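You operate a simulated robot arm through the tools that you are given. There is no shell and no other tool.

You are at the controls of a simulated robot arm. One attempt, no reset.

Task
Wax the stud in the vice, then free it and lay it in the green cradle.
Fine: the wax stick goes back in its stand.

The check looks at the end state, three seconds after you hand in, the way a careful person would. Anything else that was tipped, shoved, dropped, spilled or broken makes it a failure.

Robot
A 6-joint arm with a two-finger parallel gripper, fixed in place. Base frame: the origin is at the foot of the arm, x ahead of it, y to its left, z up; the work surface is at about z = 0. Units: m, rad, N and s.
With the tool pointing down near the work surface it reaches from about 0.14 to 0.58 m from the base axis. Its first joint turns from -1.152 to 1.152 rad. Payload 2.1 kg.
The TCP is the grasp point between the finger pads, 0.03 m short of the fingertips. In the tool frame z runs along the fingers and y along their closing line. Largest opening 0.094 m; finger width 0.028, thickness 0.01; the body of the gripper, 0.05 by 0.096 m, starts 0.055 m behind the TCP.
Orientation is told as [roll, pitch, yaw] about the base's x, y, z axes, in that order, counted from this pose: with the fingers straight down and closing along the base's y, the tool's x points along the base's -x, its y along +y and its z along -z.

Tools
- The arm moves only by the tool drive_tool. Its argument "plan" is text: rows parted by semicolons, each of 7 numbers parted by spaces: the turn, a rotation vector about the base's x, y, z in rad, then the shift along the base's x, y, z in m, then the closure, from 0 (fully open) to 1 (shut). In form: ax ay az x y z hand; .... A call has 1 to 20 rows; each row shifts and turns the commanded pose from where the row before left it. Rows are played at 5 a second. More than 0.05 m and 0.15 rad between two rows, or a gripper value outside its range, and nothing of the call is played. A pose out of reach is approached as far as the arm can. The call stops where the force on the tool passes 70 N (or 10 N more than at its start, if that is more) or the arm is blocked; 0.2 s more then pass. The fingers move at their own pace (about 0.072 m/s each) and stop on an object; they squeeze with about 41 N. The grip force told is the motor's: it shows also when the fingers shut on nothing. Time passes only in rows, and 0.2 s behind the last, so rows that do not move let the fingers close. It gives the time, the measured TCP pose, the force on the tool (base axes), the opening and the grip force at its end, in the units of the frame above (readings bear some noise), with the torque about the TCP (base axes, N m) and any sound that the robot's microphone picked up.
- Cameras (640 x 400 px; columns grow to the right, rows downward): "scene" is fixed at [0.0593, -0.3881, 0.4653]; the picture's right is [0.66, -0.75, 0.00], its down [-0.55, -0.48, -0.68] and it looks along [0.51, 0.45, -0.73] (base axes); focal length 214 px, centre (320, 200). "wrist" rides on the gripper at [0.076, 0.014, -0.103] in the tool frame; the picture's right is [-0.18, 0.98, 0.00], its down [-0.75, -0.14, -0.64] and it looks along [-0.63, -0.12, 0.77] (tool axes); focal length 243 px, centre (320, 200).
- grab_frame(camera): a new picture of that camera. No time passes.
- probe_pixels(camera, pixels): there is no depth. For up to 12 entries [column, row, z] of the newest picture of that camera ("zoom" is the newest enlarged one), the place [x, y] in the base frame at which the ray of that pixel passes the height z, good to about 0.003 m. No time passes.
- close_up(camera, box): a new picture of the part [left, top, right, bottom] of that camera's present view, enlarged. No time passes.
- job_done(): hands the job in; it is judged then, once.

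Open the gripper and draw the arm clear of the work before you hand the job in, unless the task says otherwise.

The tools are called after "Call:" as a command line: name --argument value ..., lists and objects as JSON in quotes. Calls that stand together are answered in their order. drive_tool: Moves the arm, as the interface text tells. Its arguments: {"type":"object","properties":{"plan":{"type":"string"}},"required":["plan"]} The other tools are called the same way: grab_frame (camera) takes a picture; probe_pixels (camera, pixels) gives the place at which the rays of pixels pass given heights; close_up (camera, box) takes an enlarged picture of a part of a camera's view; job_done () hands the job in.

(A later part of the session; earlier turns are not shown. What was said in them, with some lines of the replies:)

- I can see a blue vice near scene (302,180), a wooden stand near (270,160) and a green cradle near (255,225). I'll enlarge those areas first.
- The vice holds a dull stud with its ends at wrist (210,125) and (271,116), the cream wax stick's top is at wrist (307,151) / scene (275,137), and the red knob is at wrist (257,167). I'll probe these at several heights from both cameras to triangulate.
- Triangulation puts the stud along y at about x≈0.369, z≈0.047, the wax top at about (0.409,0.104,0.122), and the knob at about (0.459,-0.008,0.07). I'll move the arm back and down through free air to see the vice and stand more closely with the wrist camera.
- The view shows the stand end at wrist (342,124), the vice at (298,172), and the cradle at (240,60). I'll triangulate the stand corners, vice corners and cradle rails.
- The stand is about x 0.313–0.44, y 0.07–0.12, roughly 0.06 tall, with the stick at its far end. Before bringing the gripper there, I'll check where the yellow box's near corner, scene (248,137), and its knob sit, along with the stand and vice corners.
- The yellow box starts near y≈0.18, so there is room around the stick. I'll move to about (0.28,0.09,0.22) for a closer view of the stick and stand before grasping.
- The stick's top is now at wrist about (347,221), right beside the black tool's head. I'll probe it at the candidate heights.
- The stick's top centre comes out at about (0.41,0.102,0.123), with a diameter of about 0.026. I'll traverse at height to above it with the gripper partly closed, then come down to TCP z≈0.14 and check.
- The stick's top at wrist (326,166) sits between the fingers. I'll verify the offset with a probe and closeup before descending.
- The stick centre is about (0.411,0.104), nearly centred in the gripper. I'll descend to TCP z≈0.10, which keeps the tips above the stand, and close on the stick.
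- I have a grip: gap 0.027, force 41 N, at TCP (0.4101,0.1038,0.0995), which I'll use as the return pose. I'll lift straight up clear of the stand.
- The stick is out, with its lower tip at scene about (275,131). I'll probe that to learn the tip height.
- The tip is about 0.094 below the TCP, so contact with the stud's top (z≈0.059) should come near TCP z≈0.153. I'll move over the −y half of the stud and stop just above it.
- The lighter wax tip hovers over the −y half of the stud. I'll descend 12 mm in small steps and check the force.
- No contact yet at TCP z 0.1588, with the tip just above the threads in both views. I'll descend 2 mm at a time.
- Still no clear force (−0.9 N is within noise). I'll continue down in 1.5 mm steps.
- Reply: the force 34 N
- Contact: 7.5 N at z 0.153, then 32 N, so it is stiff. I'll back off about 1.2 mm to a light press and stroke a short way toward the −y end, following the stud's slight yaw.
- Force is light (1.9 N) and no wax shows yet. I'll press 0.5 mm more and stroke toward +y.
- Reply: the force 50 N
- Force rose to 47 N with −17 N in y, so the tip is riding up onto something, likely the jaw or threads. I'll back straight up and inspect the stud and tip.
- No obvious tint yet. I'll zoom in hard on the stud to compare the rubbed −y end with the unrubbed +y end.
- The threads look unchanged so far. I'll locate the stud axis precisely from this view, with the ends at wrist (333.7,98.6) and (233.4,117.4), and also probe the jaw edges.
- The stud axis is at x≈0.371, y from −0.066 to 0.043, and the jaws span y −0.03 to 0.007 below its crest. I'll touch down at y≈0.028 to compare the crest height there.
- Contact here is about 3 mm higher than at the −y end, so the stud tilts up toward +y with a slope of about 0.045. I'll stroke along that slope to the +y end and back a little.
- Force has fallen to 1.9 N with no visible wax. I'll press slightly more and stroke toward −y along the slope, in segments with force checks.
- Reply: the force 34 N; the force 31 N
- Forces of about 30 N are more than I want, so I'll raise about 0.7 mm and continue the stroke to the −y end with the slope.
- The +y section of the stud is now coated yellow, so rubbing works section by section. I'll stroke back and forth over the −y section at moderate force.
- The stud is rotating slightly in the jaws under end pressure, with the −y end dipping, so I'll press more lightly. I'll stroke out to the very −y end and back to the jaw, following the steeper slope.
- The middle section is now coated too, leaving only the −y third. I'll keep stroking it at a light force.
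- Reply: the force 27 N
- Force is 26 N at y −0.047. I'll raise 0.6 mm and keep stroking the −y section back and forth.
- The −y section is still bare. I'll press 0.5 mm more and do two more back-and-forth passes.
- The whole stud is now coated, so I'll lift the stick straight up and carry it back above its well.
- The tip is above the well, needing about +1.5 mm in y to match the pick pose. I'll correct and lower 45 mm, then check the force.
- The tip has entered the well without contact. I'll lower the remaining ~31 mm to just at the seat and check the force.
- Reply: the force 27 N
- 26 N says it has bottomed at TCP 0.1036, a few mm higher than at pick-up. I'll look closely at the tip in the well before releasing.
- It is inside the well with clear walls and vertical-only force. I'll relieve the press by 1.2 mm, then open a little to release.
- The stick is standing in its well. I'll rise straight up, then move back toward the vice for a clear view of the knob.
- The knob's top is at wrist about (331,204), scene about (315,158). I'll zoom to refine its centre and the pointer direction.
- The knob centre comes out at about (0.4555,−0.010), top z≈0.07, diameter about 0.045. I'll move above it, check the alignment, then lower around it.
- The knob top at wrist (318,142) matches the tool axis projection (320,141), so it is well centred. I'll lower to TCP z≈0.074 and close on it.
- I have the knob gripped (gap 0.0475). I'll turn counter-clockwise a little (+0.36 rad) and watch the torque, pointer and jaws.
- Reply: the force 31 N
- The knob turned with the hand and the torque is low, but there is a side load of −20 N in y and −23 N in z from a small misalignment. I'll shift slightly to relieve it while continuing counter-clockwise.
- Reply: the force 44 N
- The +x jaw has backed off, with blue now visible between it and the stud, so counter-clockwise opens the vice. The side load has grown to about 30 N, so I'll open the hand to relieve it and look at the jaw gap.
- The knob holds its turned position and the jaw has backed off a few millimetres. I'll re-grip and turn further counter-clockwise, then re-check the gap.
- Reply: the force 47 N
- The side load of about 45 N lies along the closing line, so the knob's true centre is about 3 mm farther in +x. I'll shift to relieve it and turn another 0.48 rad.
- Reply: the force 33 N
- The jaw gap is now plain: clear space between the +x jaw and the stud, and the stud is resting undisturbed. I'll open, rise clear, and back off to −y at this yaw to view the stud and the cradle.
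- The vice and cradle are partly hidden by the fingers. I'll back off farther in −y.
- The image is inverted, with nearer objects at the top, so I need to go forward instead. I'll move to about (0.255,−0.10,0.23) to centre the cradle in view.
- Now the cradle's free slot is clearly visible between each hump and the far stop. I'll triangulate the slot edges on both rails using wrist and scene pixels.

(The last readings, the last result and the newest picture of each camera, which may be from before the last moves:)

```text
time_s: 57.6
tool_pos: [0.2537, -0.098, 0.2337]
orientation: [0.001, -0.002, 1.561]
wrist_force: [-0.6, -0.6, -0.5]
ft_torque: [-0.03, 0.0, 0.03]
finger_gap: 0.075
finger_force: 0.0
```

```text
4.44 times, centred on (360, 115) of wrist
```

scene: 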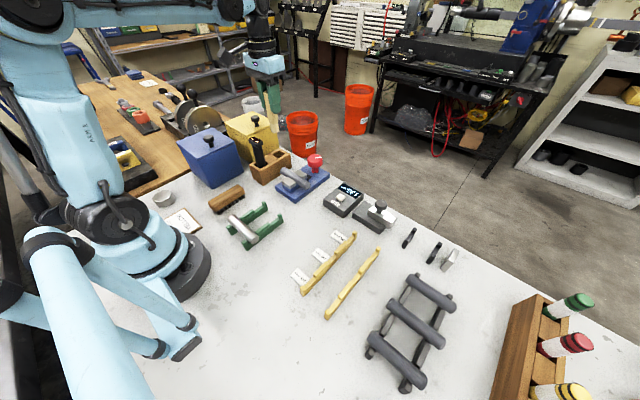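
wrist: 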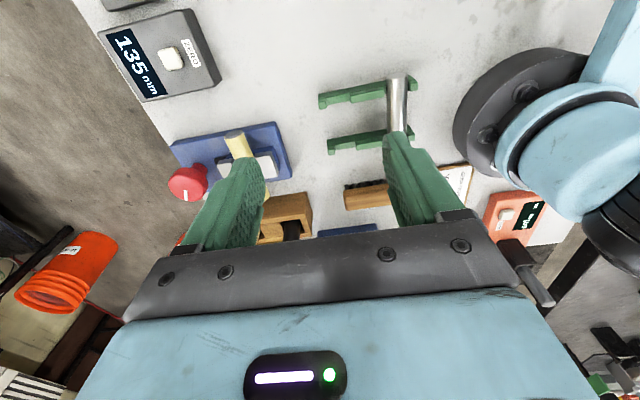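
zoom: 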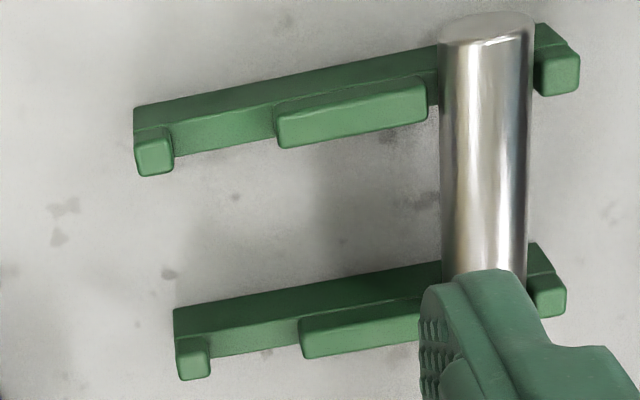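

The free slot spans x≈0.220–0.248 (centre 0.234), with rail tops z≈0.021 and rails at y≈−0.073 and −0.007. I'll grip the stud's −y end, which stays outside the near rail when placed; first I'll probe the neighbours for clearance.

Call:
probe_pixels --camera "scene" --pixels '[[323, 201, 0.03], [323, 201, 0.0], [344, 182, 0.03], [337, 236, 0.0], [306, 270, 0.0], [249.5, 240, 0.04], [231, 217, 0.04], [254, 244, 0.02]]'

Call:
probe_pixels --camera "wrist" --pixels '[[397, 76, 0.035], [397, 130, 0.035], [387, 100, 0.033], [408, 100, 0.033], [235, 135, 0.045], [250, 180, 0.047], [228, 140, 0.047], [244, 134, 0.047]]'

```text
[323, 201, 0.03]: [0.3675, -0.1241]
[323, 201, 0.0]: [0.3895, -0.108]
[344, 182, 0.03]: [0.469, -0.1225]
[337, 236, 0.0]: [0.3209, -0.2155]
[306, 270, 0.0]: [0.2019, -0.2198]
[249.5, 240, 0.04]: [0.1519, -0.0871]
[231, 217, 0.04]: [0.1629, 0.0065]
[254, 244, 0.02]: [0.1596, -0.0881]
```

```text
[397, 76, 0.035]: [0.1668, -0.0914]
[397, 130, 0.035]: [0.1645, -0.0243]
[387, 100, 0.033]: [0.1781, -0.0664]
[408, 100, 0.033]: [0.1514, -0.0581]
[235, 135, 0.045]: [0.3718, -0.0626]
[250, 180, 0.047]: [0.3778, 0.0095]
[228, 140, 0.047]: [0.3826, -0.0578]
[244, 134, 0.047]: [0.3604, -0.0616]
```

Clearances are fine: the pin's edge is at x≈0.178 and the gauge is beyond y≈−0.105. I'll move above the stud's −y end at z≈0.14 with a ~0.06 opening and check alignment.

Call:
drive_tool --plan "0 0 0 0.04 0.015 -0.01 0.3; 0 0 0 0.04 0.015 -0.01 0.3; 0 0 0 0.0373 0.0145 -0.01 0.35; 0 0 0 0 0 -0.03 0.35; 0 0 0 0 0 -0.03 0.35; 0 0 0 0 0 0 0.35"

Call:
grab_frame --camera "wrist"

Call:
close_up --camera "wrist" --box '[230, 80, 410, 200]'

Call:
close_up --camera "scene" --box '[260, 120, 350, 210]'

```text
time_s: 59.0
tool_pos: [0.3721, -0.0569, 0.1448]
orientation: [-0.001, -0.002, 1.56]
wrist_force: [0.1, -0.5, 0.7]
ft_torque: [-0.01, 0.0, 0.0]
finger_gap: 0.061
finger_force: 0.0
```

```text
taken
```

wrist: 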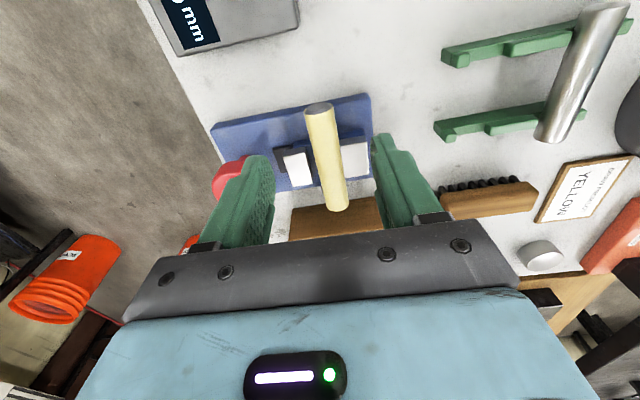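

```text
3.33 times, centred on (320, 140) of wrist
```

zoom: 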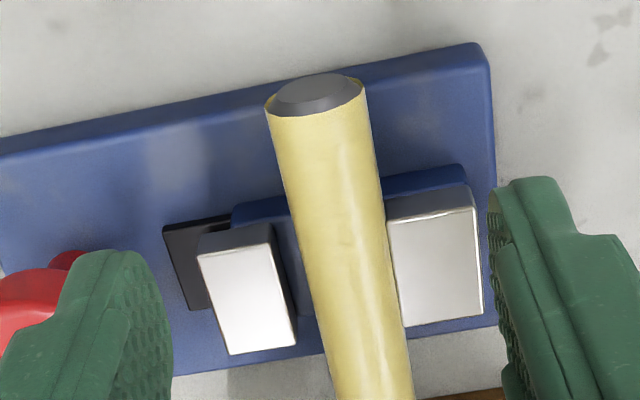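

```text
4.44 times, centred on (305, 165) of scene
```

zoom: 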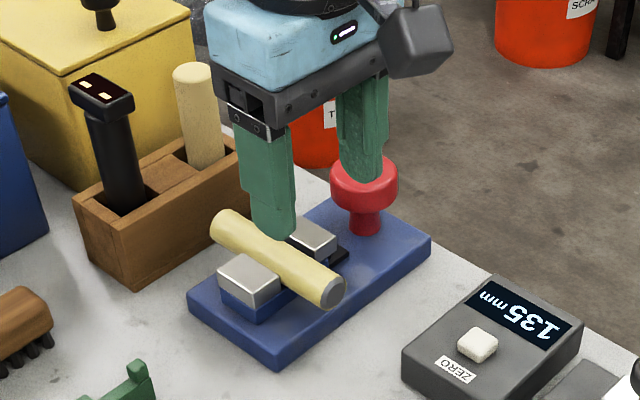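

The stud is centred within about 1.5 mm and the jaw gap is several millimetres. I'll nudge the alignment and lower to TCP z≈0.06 over the −y end.

Call:
drive_tool --plan "0 0 0 -0.001 0.002 -0.03 0.35; 0 0 0 0 0 -0.03 0.35; 0 0 0 0 0 -0.015 0.35; 0 0 0 0 0 -0.01 0.35; 0 0 0 0 0 0 0.35"

Call:
grab_frame --camera "wrist"

Call:
close_up --camera "scene" --box '[260, 130, 350, 210]'

```text
time_s: 60.2
tool_pos: [0.3694, -0.0547, 0.0602]
orientation: [-0.001, -0.003, 1.56]
wrist_force: [-0.2, -0.5, 0.0]
ft_torque: [0.03, -0.01, -0.01]
finger_gap: 0.061
finger_force: 0.1
```

```text
taken
```

wrist: 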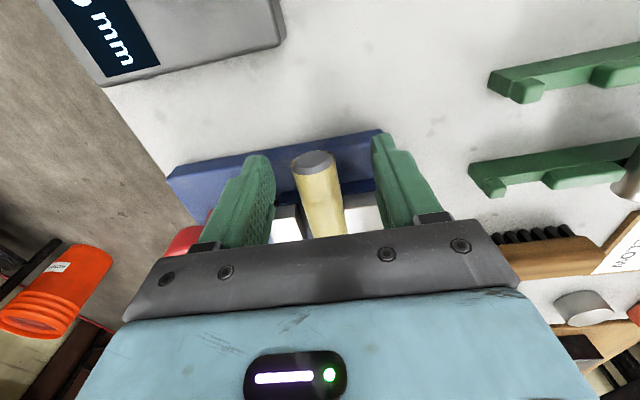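

```text
5.00 times, centred on (305, 170) of scene
```

zoom: 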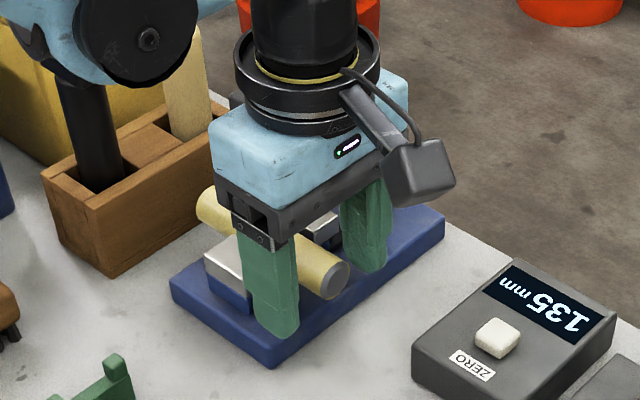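

The fingers straddle the stud's −y end, and there are no forces. I'll close on it.

Call:
drive_tool --plan "0 0 0 0 0 0 0.5; 0 0 0 0 0 0 0.65; 0 0 0 0 0 0 0.8; 0 0 0 0 0 0 0.9; 0 0 0 0 0 0 0.9; 0 0 0 0 0 0 0.9"

Call:
grab_frame --camera "wrist"

Call:
close_up --camera "scene" --box '[260, 130, 350, 210]'

```text
time_s: 61.6
tool_pos: [0.3709, -0.0542, 0.0603]
orientation: [-0.005, -0.001, 1.56]
wrist_force: [23.2, 6.0, 0.3]
ft_torque: [-0.01, -0.28, -0.69]
finger_gap: 0.0228
finger_force: 41.1
```

```text
taken
```

wrist: 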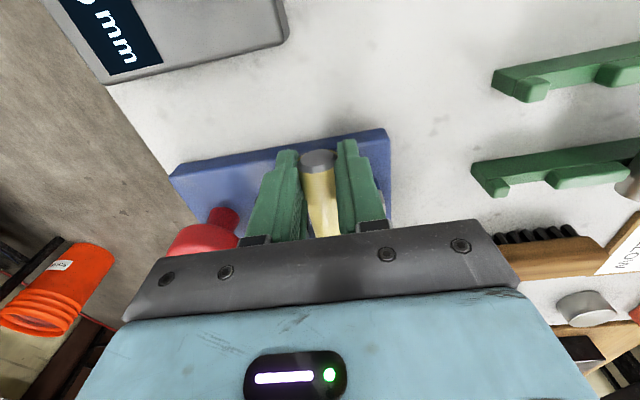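

```text
5.00 times, centred on (305, 170) of scene
```

zoom: 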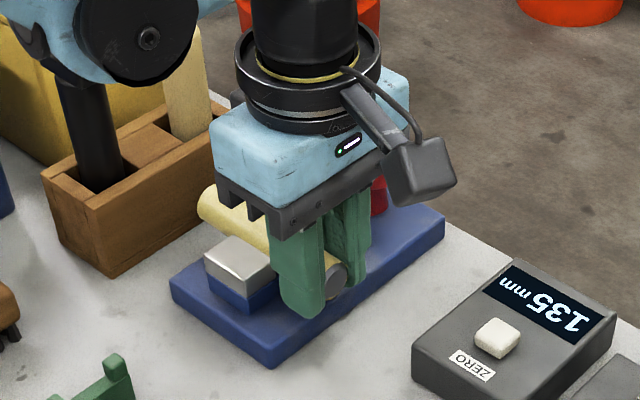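

Gripped at gap 0.0228, with a +23 N side load because the stud bears on the fixed jaw. I'll ease about 1.5 mm in +x, then lift 3 mm and check the force.

Call:
drive_tool --plan "0 0 0 0.0015 0 0 0.9; 0 0 0 0 0 0 0.9; 0 0 0 0 0 0.003 0.9; 0 0 0 0 0 0 0.9"

Call:
close_up --camera "scene" --box '[260, 130, 350, 210]'

```text
time_s: 62.6
tool_pos: [0.3706, -0.0586, 0.0639]
orientation: [-0.001, 0.0, 1.559]
wrist_force: [11.8, -0.1, -7.8]
ft_torque: [-0.33, -0.21, -0.29]
finger_gap: 0.0228
finger_force: 41.1
```

```text
5.00 times, centred on (305, 170) of scene
```

zoom: 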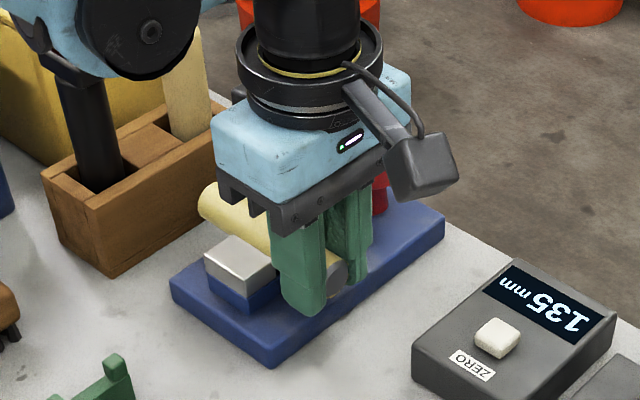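

The load is light (−7.8 N in z), consistent with the stud's weight plus friction. I'll ease a bit more in +x and continue lifting.

Call:
drive_tool --plan "0 0 0 0.0015 0 0.003 0.9; 0 0 0 0 0 0.005 0.9; 0 0 0 0 0 0.01 0.9; 0 0 0 0 0 0.01 0.9; 0 0 0 0 0 0 0.9"

Call:
close_up --camera "scene" --box '[260, 120, 350, 200]'

Call:
grab_frame --camera "wrist"

```text
time_s: 63.8
tool_pos: [0.3729, -0.0571, 0.0908]
orientation: [0.001, -0.003, 1.56]
wrist_force: [0.4, -0.7, -4.3]
ft_torque: [-0.14, 0.0, 0.03]
finger_gap: 0.0225
finger_force: 41.1
```

```text
5.00 times, centred on (305, 160) of scene
```

zoom: 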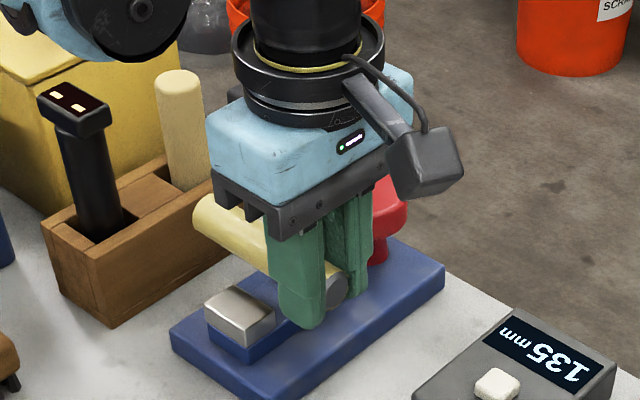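

```text
taken
```

wrist: 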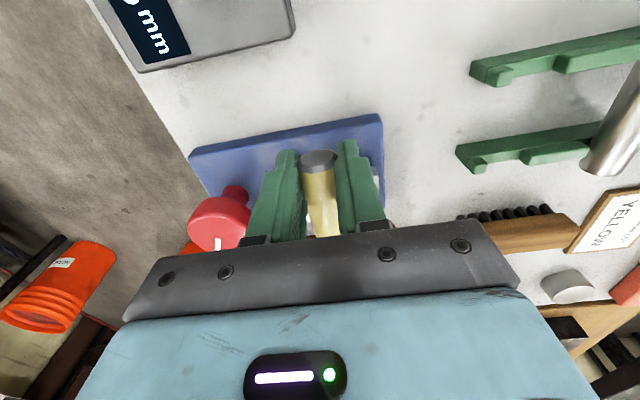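

The stud is free and lifted, at about 4.3 N of weight. I'll raise it to z≈0.16 and check how level it hangs.

Call:
drive_tool --plan "0 0 0 0 0 0.02 0.9; 0 0 0 0 0 0.025 0.9; 0 0 0 0 0 0.025 0.9; 0 0 0 0 0 0 0.9"

Call:
grab_frame --camera "scene"

Call:
close_up --camera "scene" --box '[240, 80, 350, 180]'

Call:
close_up --camera "wrist" --box '[230, 80, 410, 240]'

```text
time_s: 64.8
tool_pos: [0.3731, -0.0572, 0.1608]
orientation: [0.0, -0.002, 1.559]
wrist_force: [-0.4, -0.2, -3.1]
ft_torque: [-0.16, -0.02, -0.01]
finger_gap: 0.0226
finger_force: 40.9
```

```text
taken
```

scene: 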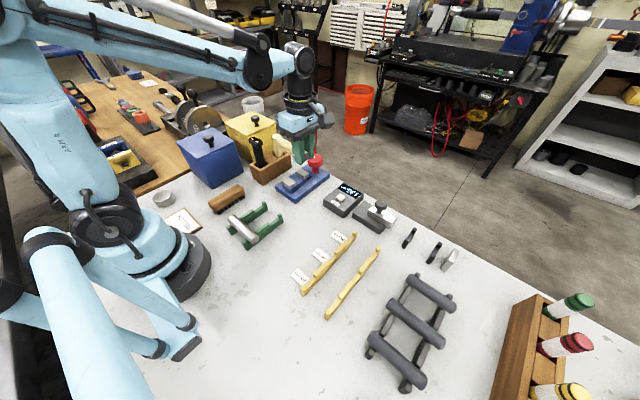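

```text
4.00 times, centred on (295, 130) of scene
```

zoom: 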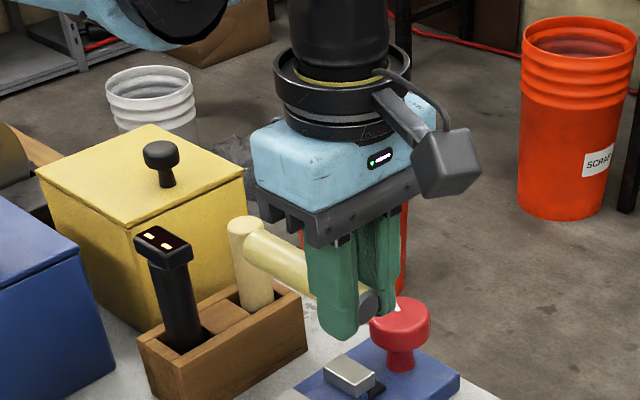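

```text
2.50 times, centred on (320, 160) of wrist
```

zoom: 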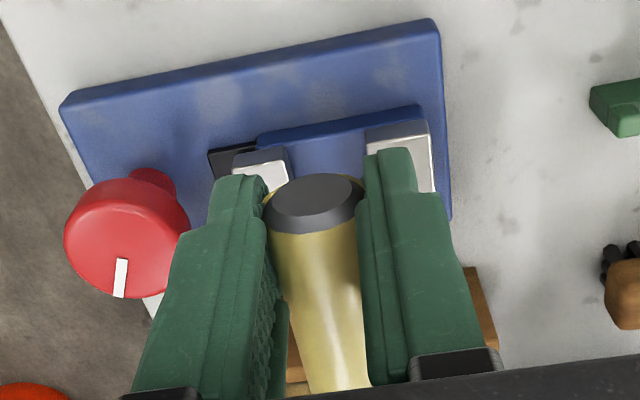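

The stud hangs nearly horizontal. I'll check the level by probing its two visible ends, scene (279,141) and (307,155).

Call:
probe_pixels --camera "scene" --pixels '[[279, 141, 0.14], [279, 141, 0.15], [279, 141, 0.16], [307, 155.5, 0.14], [307, 155.5, 0.15], [307, 155.5, 0.16]]'

Call:
probe_pixels --camera "wrist" --pixels '[[317, 158, 0.14], [317, 158, 0.15], [317, 158, 0.16]]'

```text
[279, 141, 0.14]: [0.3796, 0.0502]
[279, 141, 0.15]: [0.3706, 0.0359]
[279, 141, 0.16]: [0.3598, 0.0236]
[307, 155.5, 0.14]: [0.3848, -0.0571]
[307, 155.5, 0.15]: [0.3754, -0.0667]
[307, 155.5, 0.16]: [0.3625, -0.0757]
```

```text
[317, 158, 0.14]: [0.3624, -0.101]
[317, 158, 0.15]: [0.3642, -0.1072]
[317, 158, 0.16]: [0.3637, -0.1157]
```

Both ends come out at z≈0.148, so the stud is level; it spans from TCP−0.008 to TCP+0.10 in y. I'll carry it to above the free slot at TCP (0.234,−0.095).

Call:
drive_tool --plan "0 0 0 -0.0348 -0.0095 0 0.9; 0 0 0 -0.0348 -0.0095 0 0.9; 0 0 0 -0.0348 -0.0095 0 0.9; 0 0 0 -0.0348 -0.0095 0 0.9; 0 0 0 0 0 -0.03 0.9; 0 0 0 0 0 -0.03 0.9; 0 0 0 0 0 0 0.9"

Call:
grab_frame --camera "wrist"

Call:
close_up --camera "scene" --box '[210, 160, 310, 250]'

Call:
close_up --camera "wrist" --box '[200, 60, 440, 240]'

```text
time_s: 66.4
tool_pos: [0.2333, -0.0943, 0.1014]
orientation: [-0.002, -0.002, 1.559]
wrist_force: [0.7, -0.9, -3.2]
ft_torque: [-0.17, -0.01, 0.03]
finger_gap: 0.0226
finger_force: 40.8
```

```text
taken
```

wrist: 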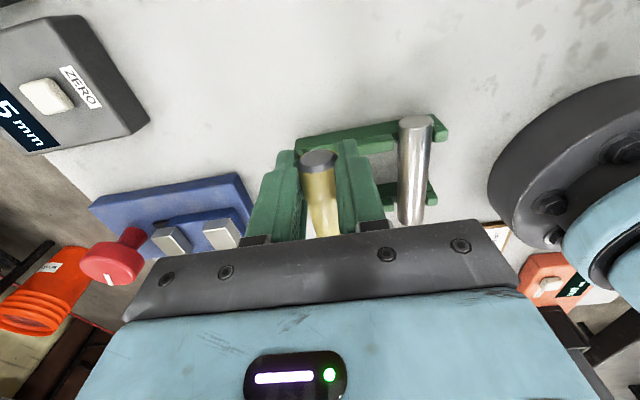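

```text
4.44 times, centred on (260, 205) of scene
```

zoom: 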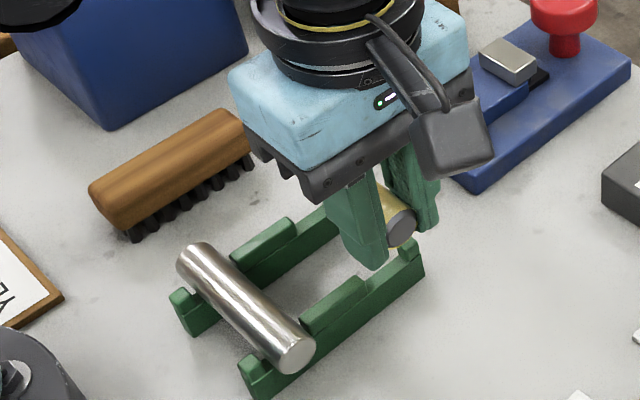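

```text
2.22 times, centred on (320, 150) of wrist
```

zoom: 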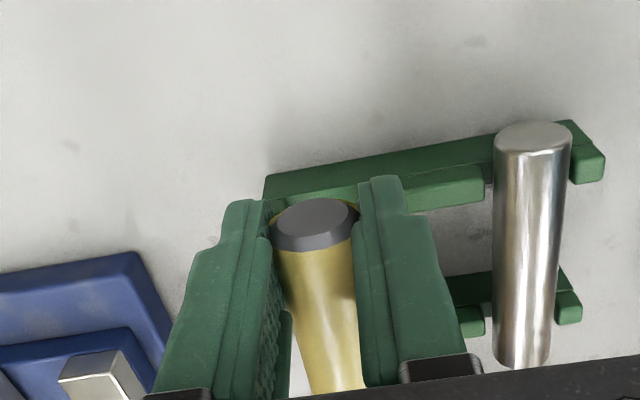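

I'm above the slot. I'll verify the near rail's outer edge position from this view before lowering.

Call:
probe_pixels --camera "wrist" --pixels '[[295, 140.5, 0.0], [295, 140.5, 0.02], [380, 126, 0.0], [380, 126, 0.02], [294.5, 148, 0.02], [317, 162, 0.088]]'

Call:
probe_pixels --camera "scene" --pixels '[[283.5, 217.5, 0.02], [283.5, 221.5, 0.0], [284.2, 221.3, 0.0], [278, 210.5, 0.088]]'

```text
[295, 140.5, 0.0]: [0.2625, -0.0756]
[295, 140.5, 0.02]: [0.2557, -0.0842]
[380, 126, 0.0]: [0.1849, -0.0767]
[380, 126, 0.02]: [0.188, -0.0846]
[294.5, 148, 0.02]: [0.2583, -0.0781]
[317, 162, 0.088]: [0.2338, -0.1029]
```

```text
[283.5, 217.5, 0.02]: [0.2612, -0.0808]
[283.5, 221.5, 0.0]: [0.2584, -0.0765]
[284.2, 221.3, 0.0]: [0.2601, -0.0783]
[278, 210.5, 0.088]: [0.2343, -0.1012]
```

The near rail's outer edge is y≈−0.078 and the finger edge is about −0.080, so I'll shift 1.5 mm outward. Then I'll lower to TCP z≈0.055 and look.

Call:
drive_tool --plan "0 0 0 0.0005 -0.0015 -0.02 0.9; 0 0 0 0 0 -0.018 0.9; 0 0 0 0 0 -0.008 0.9; 0 0 0 0 0 0 0.9"

Call:
grab_frame --camera "wrist"

Call:
close_up --camera "scene" --box '[220, 180, 300, 250]'

Call:
close_up --camera "wrist" --box '[240, 90, 440, 240]'

```text
time_s: 67.4
tool_pos: [0.2357, -0.0956, 0.0552]
orientation: [0.0, -0.002, 1.561]
wrist_force: [1.1, -0.5, -3.4]
ft_torque: [-0.19, 0.02, -0.01]
finger_gap: 0.0227
finger_force: 41.0
```

```text
taken
```

wrist: 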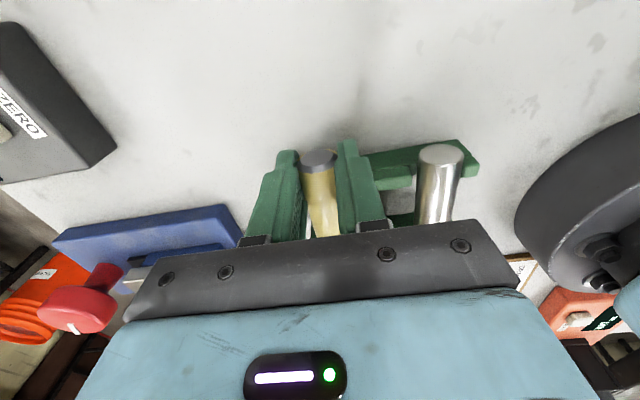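

```text
5.71 times, centred on (260, 215) of scene
```

zoom: 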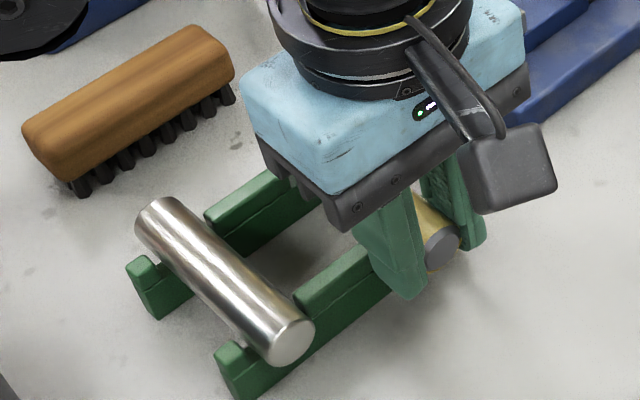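

```text
2.67 times, centred on (340, 165) of wrist
```

zoom: 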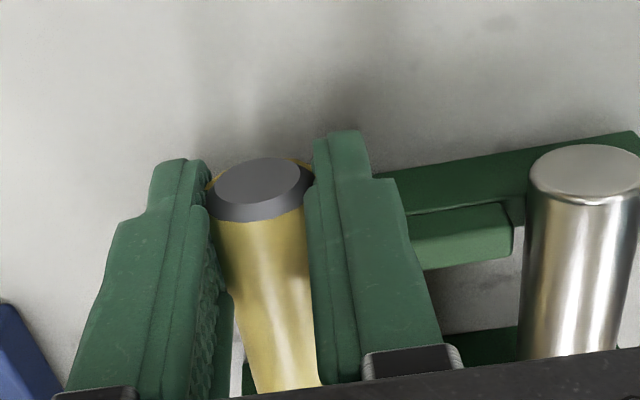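

No contact yet. I'll lower 5 mm, then in 2 mm steps until the stud bears on the rails.

Call:
drive_tool --plan "0 0 0 0 0 -0.003 0.9; 0 0 0 0 0 -0.002 0.9; 0 0 0 0 0 0 0.9"

Call:
drive_tool --plan "0 0 0 0 0 -0.002 0.9; 0 0 0 0 0 0 0.9"

Call:
drive_tool --plan "0 0 0 0 0 -0.001 0.9; 0 0 0 0 0 0 0.9"

```text
time_s: 68.2
tool_pos: [0.2336, -0.0936, 0.0493]
orientation: [0.001, -0.001, 1.559]
wrist_force: [0.1, -1.7, -3.8]
ft_torque: [-0.16, -0.04, -0.01]
finger_gap: 0.0226
finger_force: 41.1
```

```text
time_s: 68.8
tool_pos: [0.2343, -0.0949, 0.0474]
orientation: [0.001, -0.003, 1.562]
wrist_force: [0.6, -0.3, -3.9]
ft_torque: [-0.19, -0.02, 0.0]
finger_gap: 0.0227
finger_force: 40.6
```

```text
time_s: 69.4
tool_pos: [0.2332, -0.094, 0.0461]
orientation: [-0.001, 0.0, 1.558]
wrist_force: [-2.2, -5.9, 27.3]
ft_torque: [0.31, 0.07, 0.02]
finger_gap: 0.0229
finger_force: 41.0
```

Contact at TCP z≈0.0463 (27 N), the expected resting height. I'll ease up 0.7 mm and open slightly to release.

Call:
drive_tool --plan "0 0 0 0 0 0.0008 0.9; 0 0 0 0 0 0 0.72; 0 0 0 0 0 0 0.62; 0 0 0 0 0 0 0.55; 0 0 0 0 0 0 0.55"

Call:
close_up --camera "scene" --box '[220, 180, 300, 250]'

Call:
close_up --camera "wrist" --box '[240, 90, 440, 240]'

```text
time_s: 70.6
tool_pos: [0.2336, -0.0962, 0.0474]
orientation: [0.001, -0.002, 1.561]
wrist_force: [0.0, 0.1, -0.3]
ft_torque: [0.0, -0.03, 0.02]
finger_gap: 0.0424
finger_force: 0.1
```

```text
5.71 times, centred on (260, 215) of scene
```

zoom: 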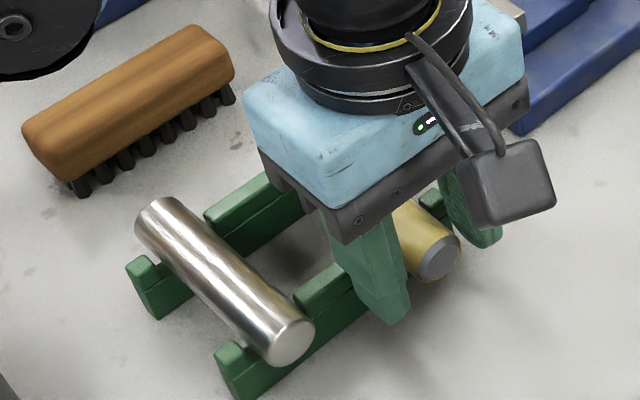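

```text
2.67 times, centred on (340, 165) of wrist
```

zoom: 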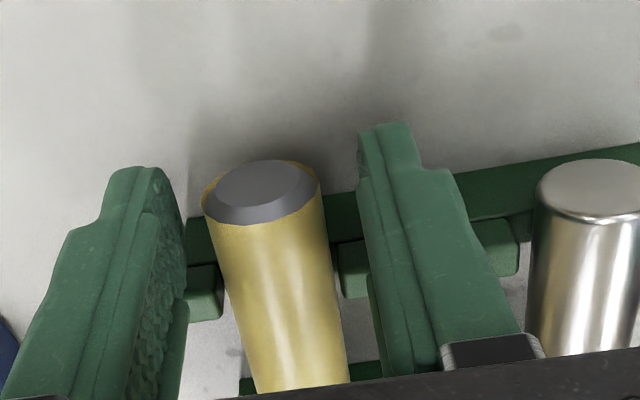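

The stud is resting in the slot. I'll rise straight up and inspect its seating on both rails.

Call:
drive_tool --plan "0 0 0 0 0 0.02 0.55; 0 0 0 0 0 0.04 0.55; 0 0 0 0 0 0.045 0.55; 0 0 0 0 -0.02 0.03 0.55; 0 0 0 0 0 0 0.55"

Call:
grab_frame --camera "wrist"

Call:
close_up --camera "wrist" --box '[240, 70, 440, 220]'

Call:
close_up --camera "scene" --box '[215, 190, 295, 250]'

```text
time_s: 71.8
tool_pos: [0.2319, -0.1172, 0.1819]
orientation: [-0.001, -0.002, 1.559]
wrist_force: [-0.4, 0.0, 0.2]
ft_torque: [0.03, 0.01, 0.03]
finger_gap: 0.0419
finger_force: 0.0
```

```text
taken
```

wrist: 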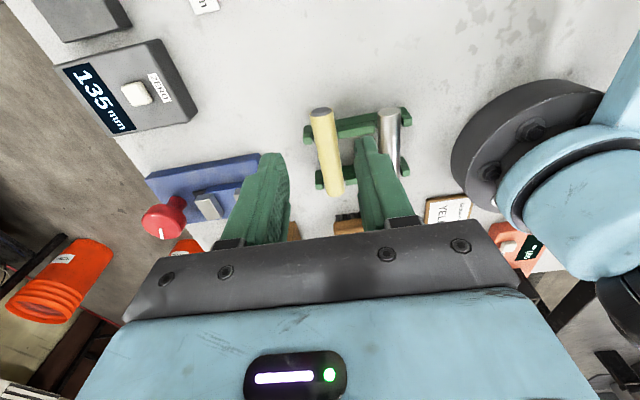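

```text
2.67 times, centred on (340, 145) of wrist
```

zoom: 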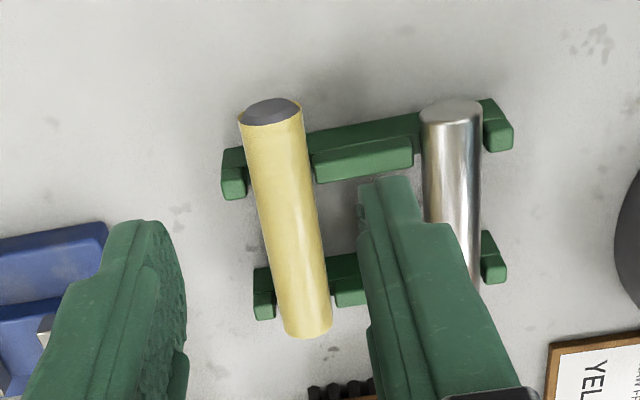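

```text
6.67 times, centred on (255, 220) of scene
```

zoom: 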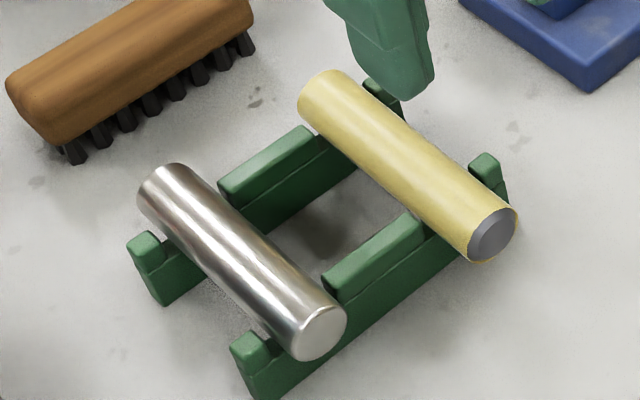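

The waxed stud lies level across both rails in the free slot, clear of the pin. I'll open the gripper, draw the arm up and clear, and do a final scene check.

Call:
drive_tool --plan "0 0 0 0 0 0.04 0.55; 0 0 0 0.01 0 0.04 0.3; 0 0 0 0.02 -0.02 0.04 0; 0 0 0 0.02 -0.02 0.03 0; 0 0 0 0 0 0 0; 0 0 0 0 0 0 0"

Call:
grab_frame --camera "scene"

Call:
grab_frame --camera "wrist"

Call:
close_up --camera "scene" --box '[200, 110, 340, 250]'

```text
time_s: 73.2
tool_pos: [0.2856, -0.1557, 0.3319]
orientation: [0.0, -0.002, 1.558]
wrist_force: [0.6, 0.5, 0.0]
ft_torque: [0.01, -0.03, 0.0]
finger_gap: 0.094
finger_force: 0.1
```

```text
taken
```

scene: 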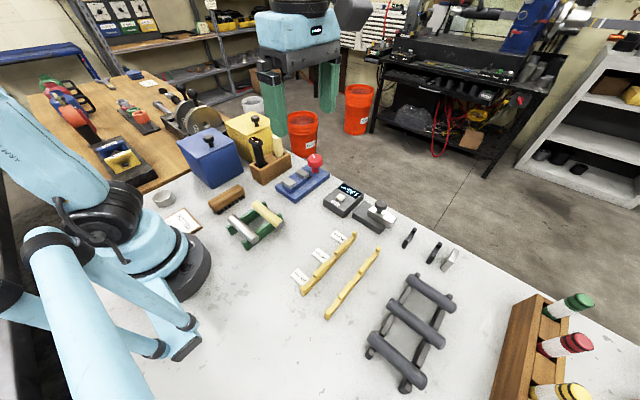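

```text
taken
```

wrist: 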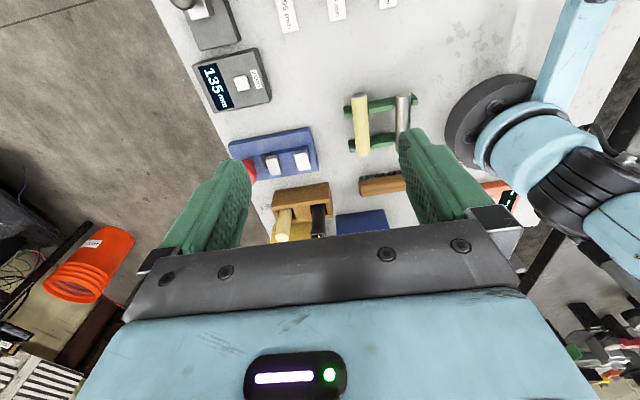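

```text
2.86 times, centred on (270, 180) of scene
```

zoom: 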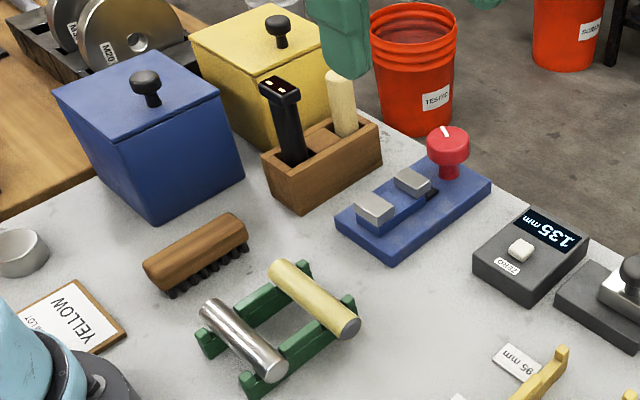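

Everything looks in place. A "YELLOW" card sits beside the cradle, so I'll read it, and the display, in case it bears on the job.

Call:
close_up --camera "scene" --box '[155, 195, 215, 245]'

Call:
close_up --camera "scene" --box '[320, 170, 400, 235]'

Call:
close_up --camera "scene" --box '[225, 190, 295, 250]'

Call:
close_up --camera "wrist" --box '[330, 80, 430, 170]'

```text
8.00 times, centred on (185, 220) of scene
```

zoom: 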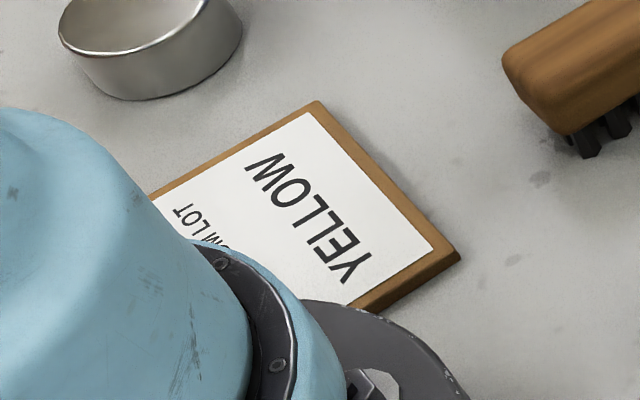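

```text
6.15 times, centred on (360, 202) of scene
```

zoom: 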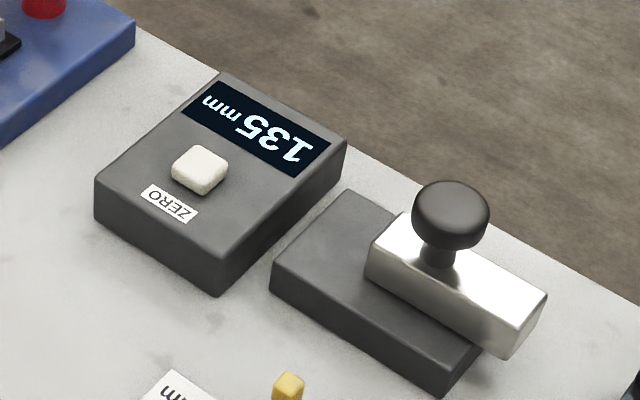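

```text
6.67 times, centred on (260, 220) of scene
```

zoom: 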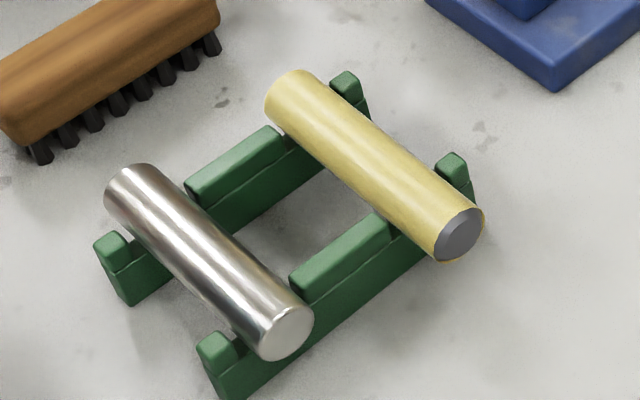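

```text
4.44 times, centred on (380, 125) of wrist
```

zoom: 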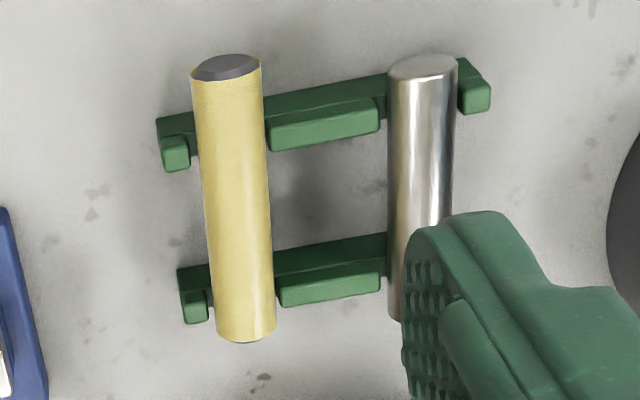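

The card is a lot label that has no bearing on this job, and the gauge was never touched. The stud is fully waxed and seated in the cradle, the wax stick is upright in its stand, and the arm is clear with the gripper open, so I'm handing in.

Call:
job_done

```text
The job is handed in.
```

The stud is waxed along its full length, out of the vice, and lying level across both rails in the free slot of the green cradle. It sits about 1 cm off-centre toward −y, because I had to grip it by its end to clear the vice jaws. I left it there because it is well supported on both rails.

- **Wax stick:** it is standing back in its own well in the stand.
- **Vice:** I left it open, with the knob turned about 1.5 rad counter-clockwise.
- **Everything else:** the final pictures show nothing tipped or shifted. That includes the steel pin already in the cradle, the black tool in the stand and the gauge.

While I was rubbing, the force briefly reached 47 N and the stud rocked slightly in the jaws. Afterwards I saw no damage to the stud, the wax stick or the vice.

The arm is clear of the work with the gripper fully open. I handed the job in, and no result has come back yet.
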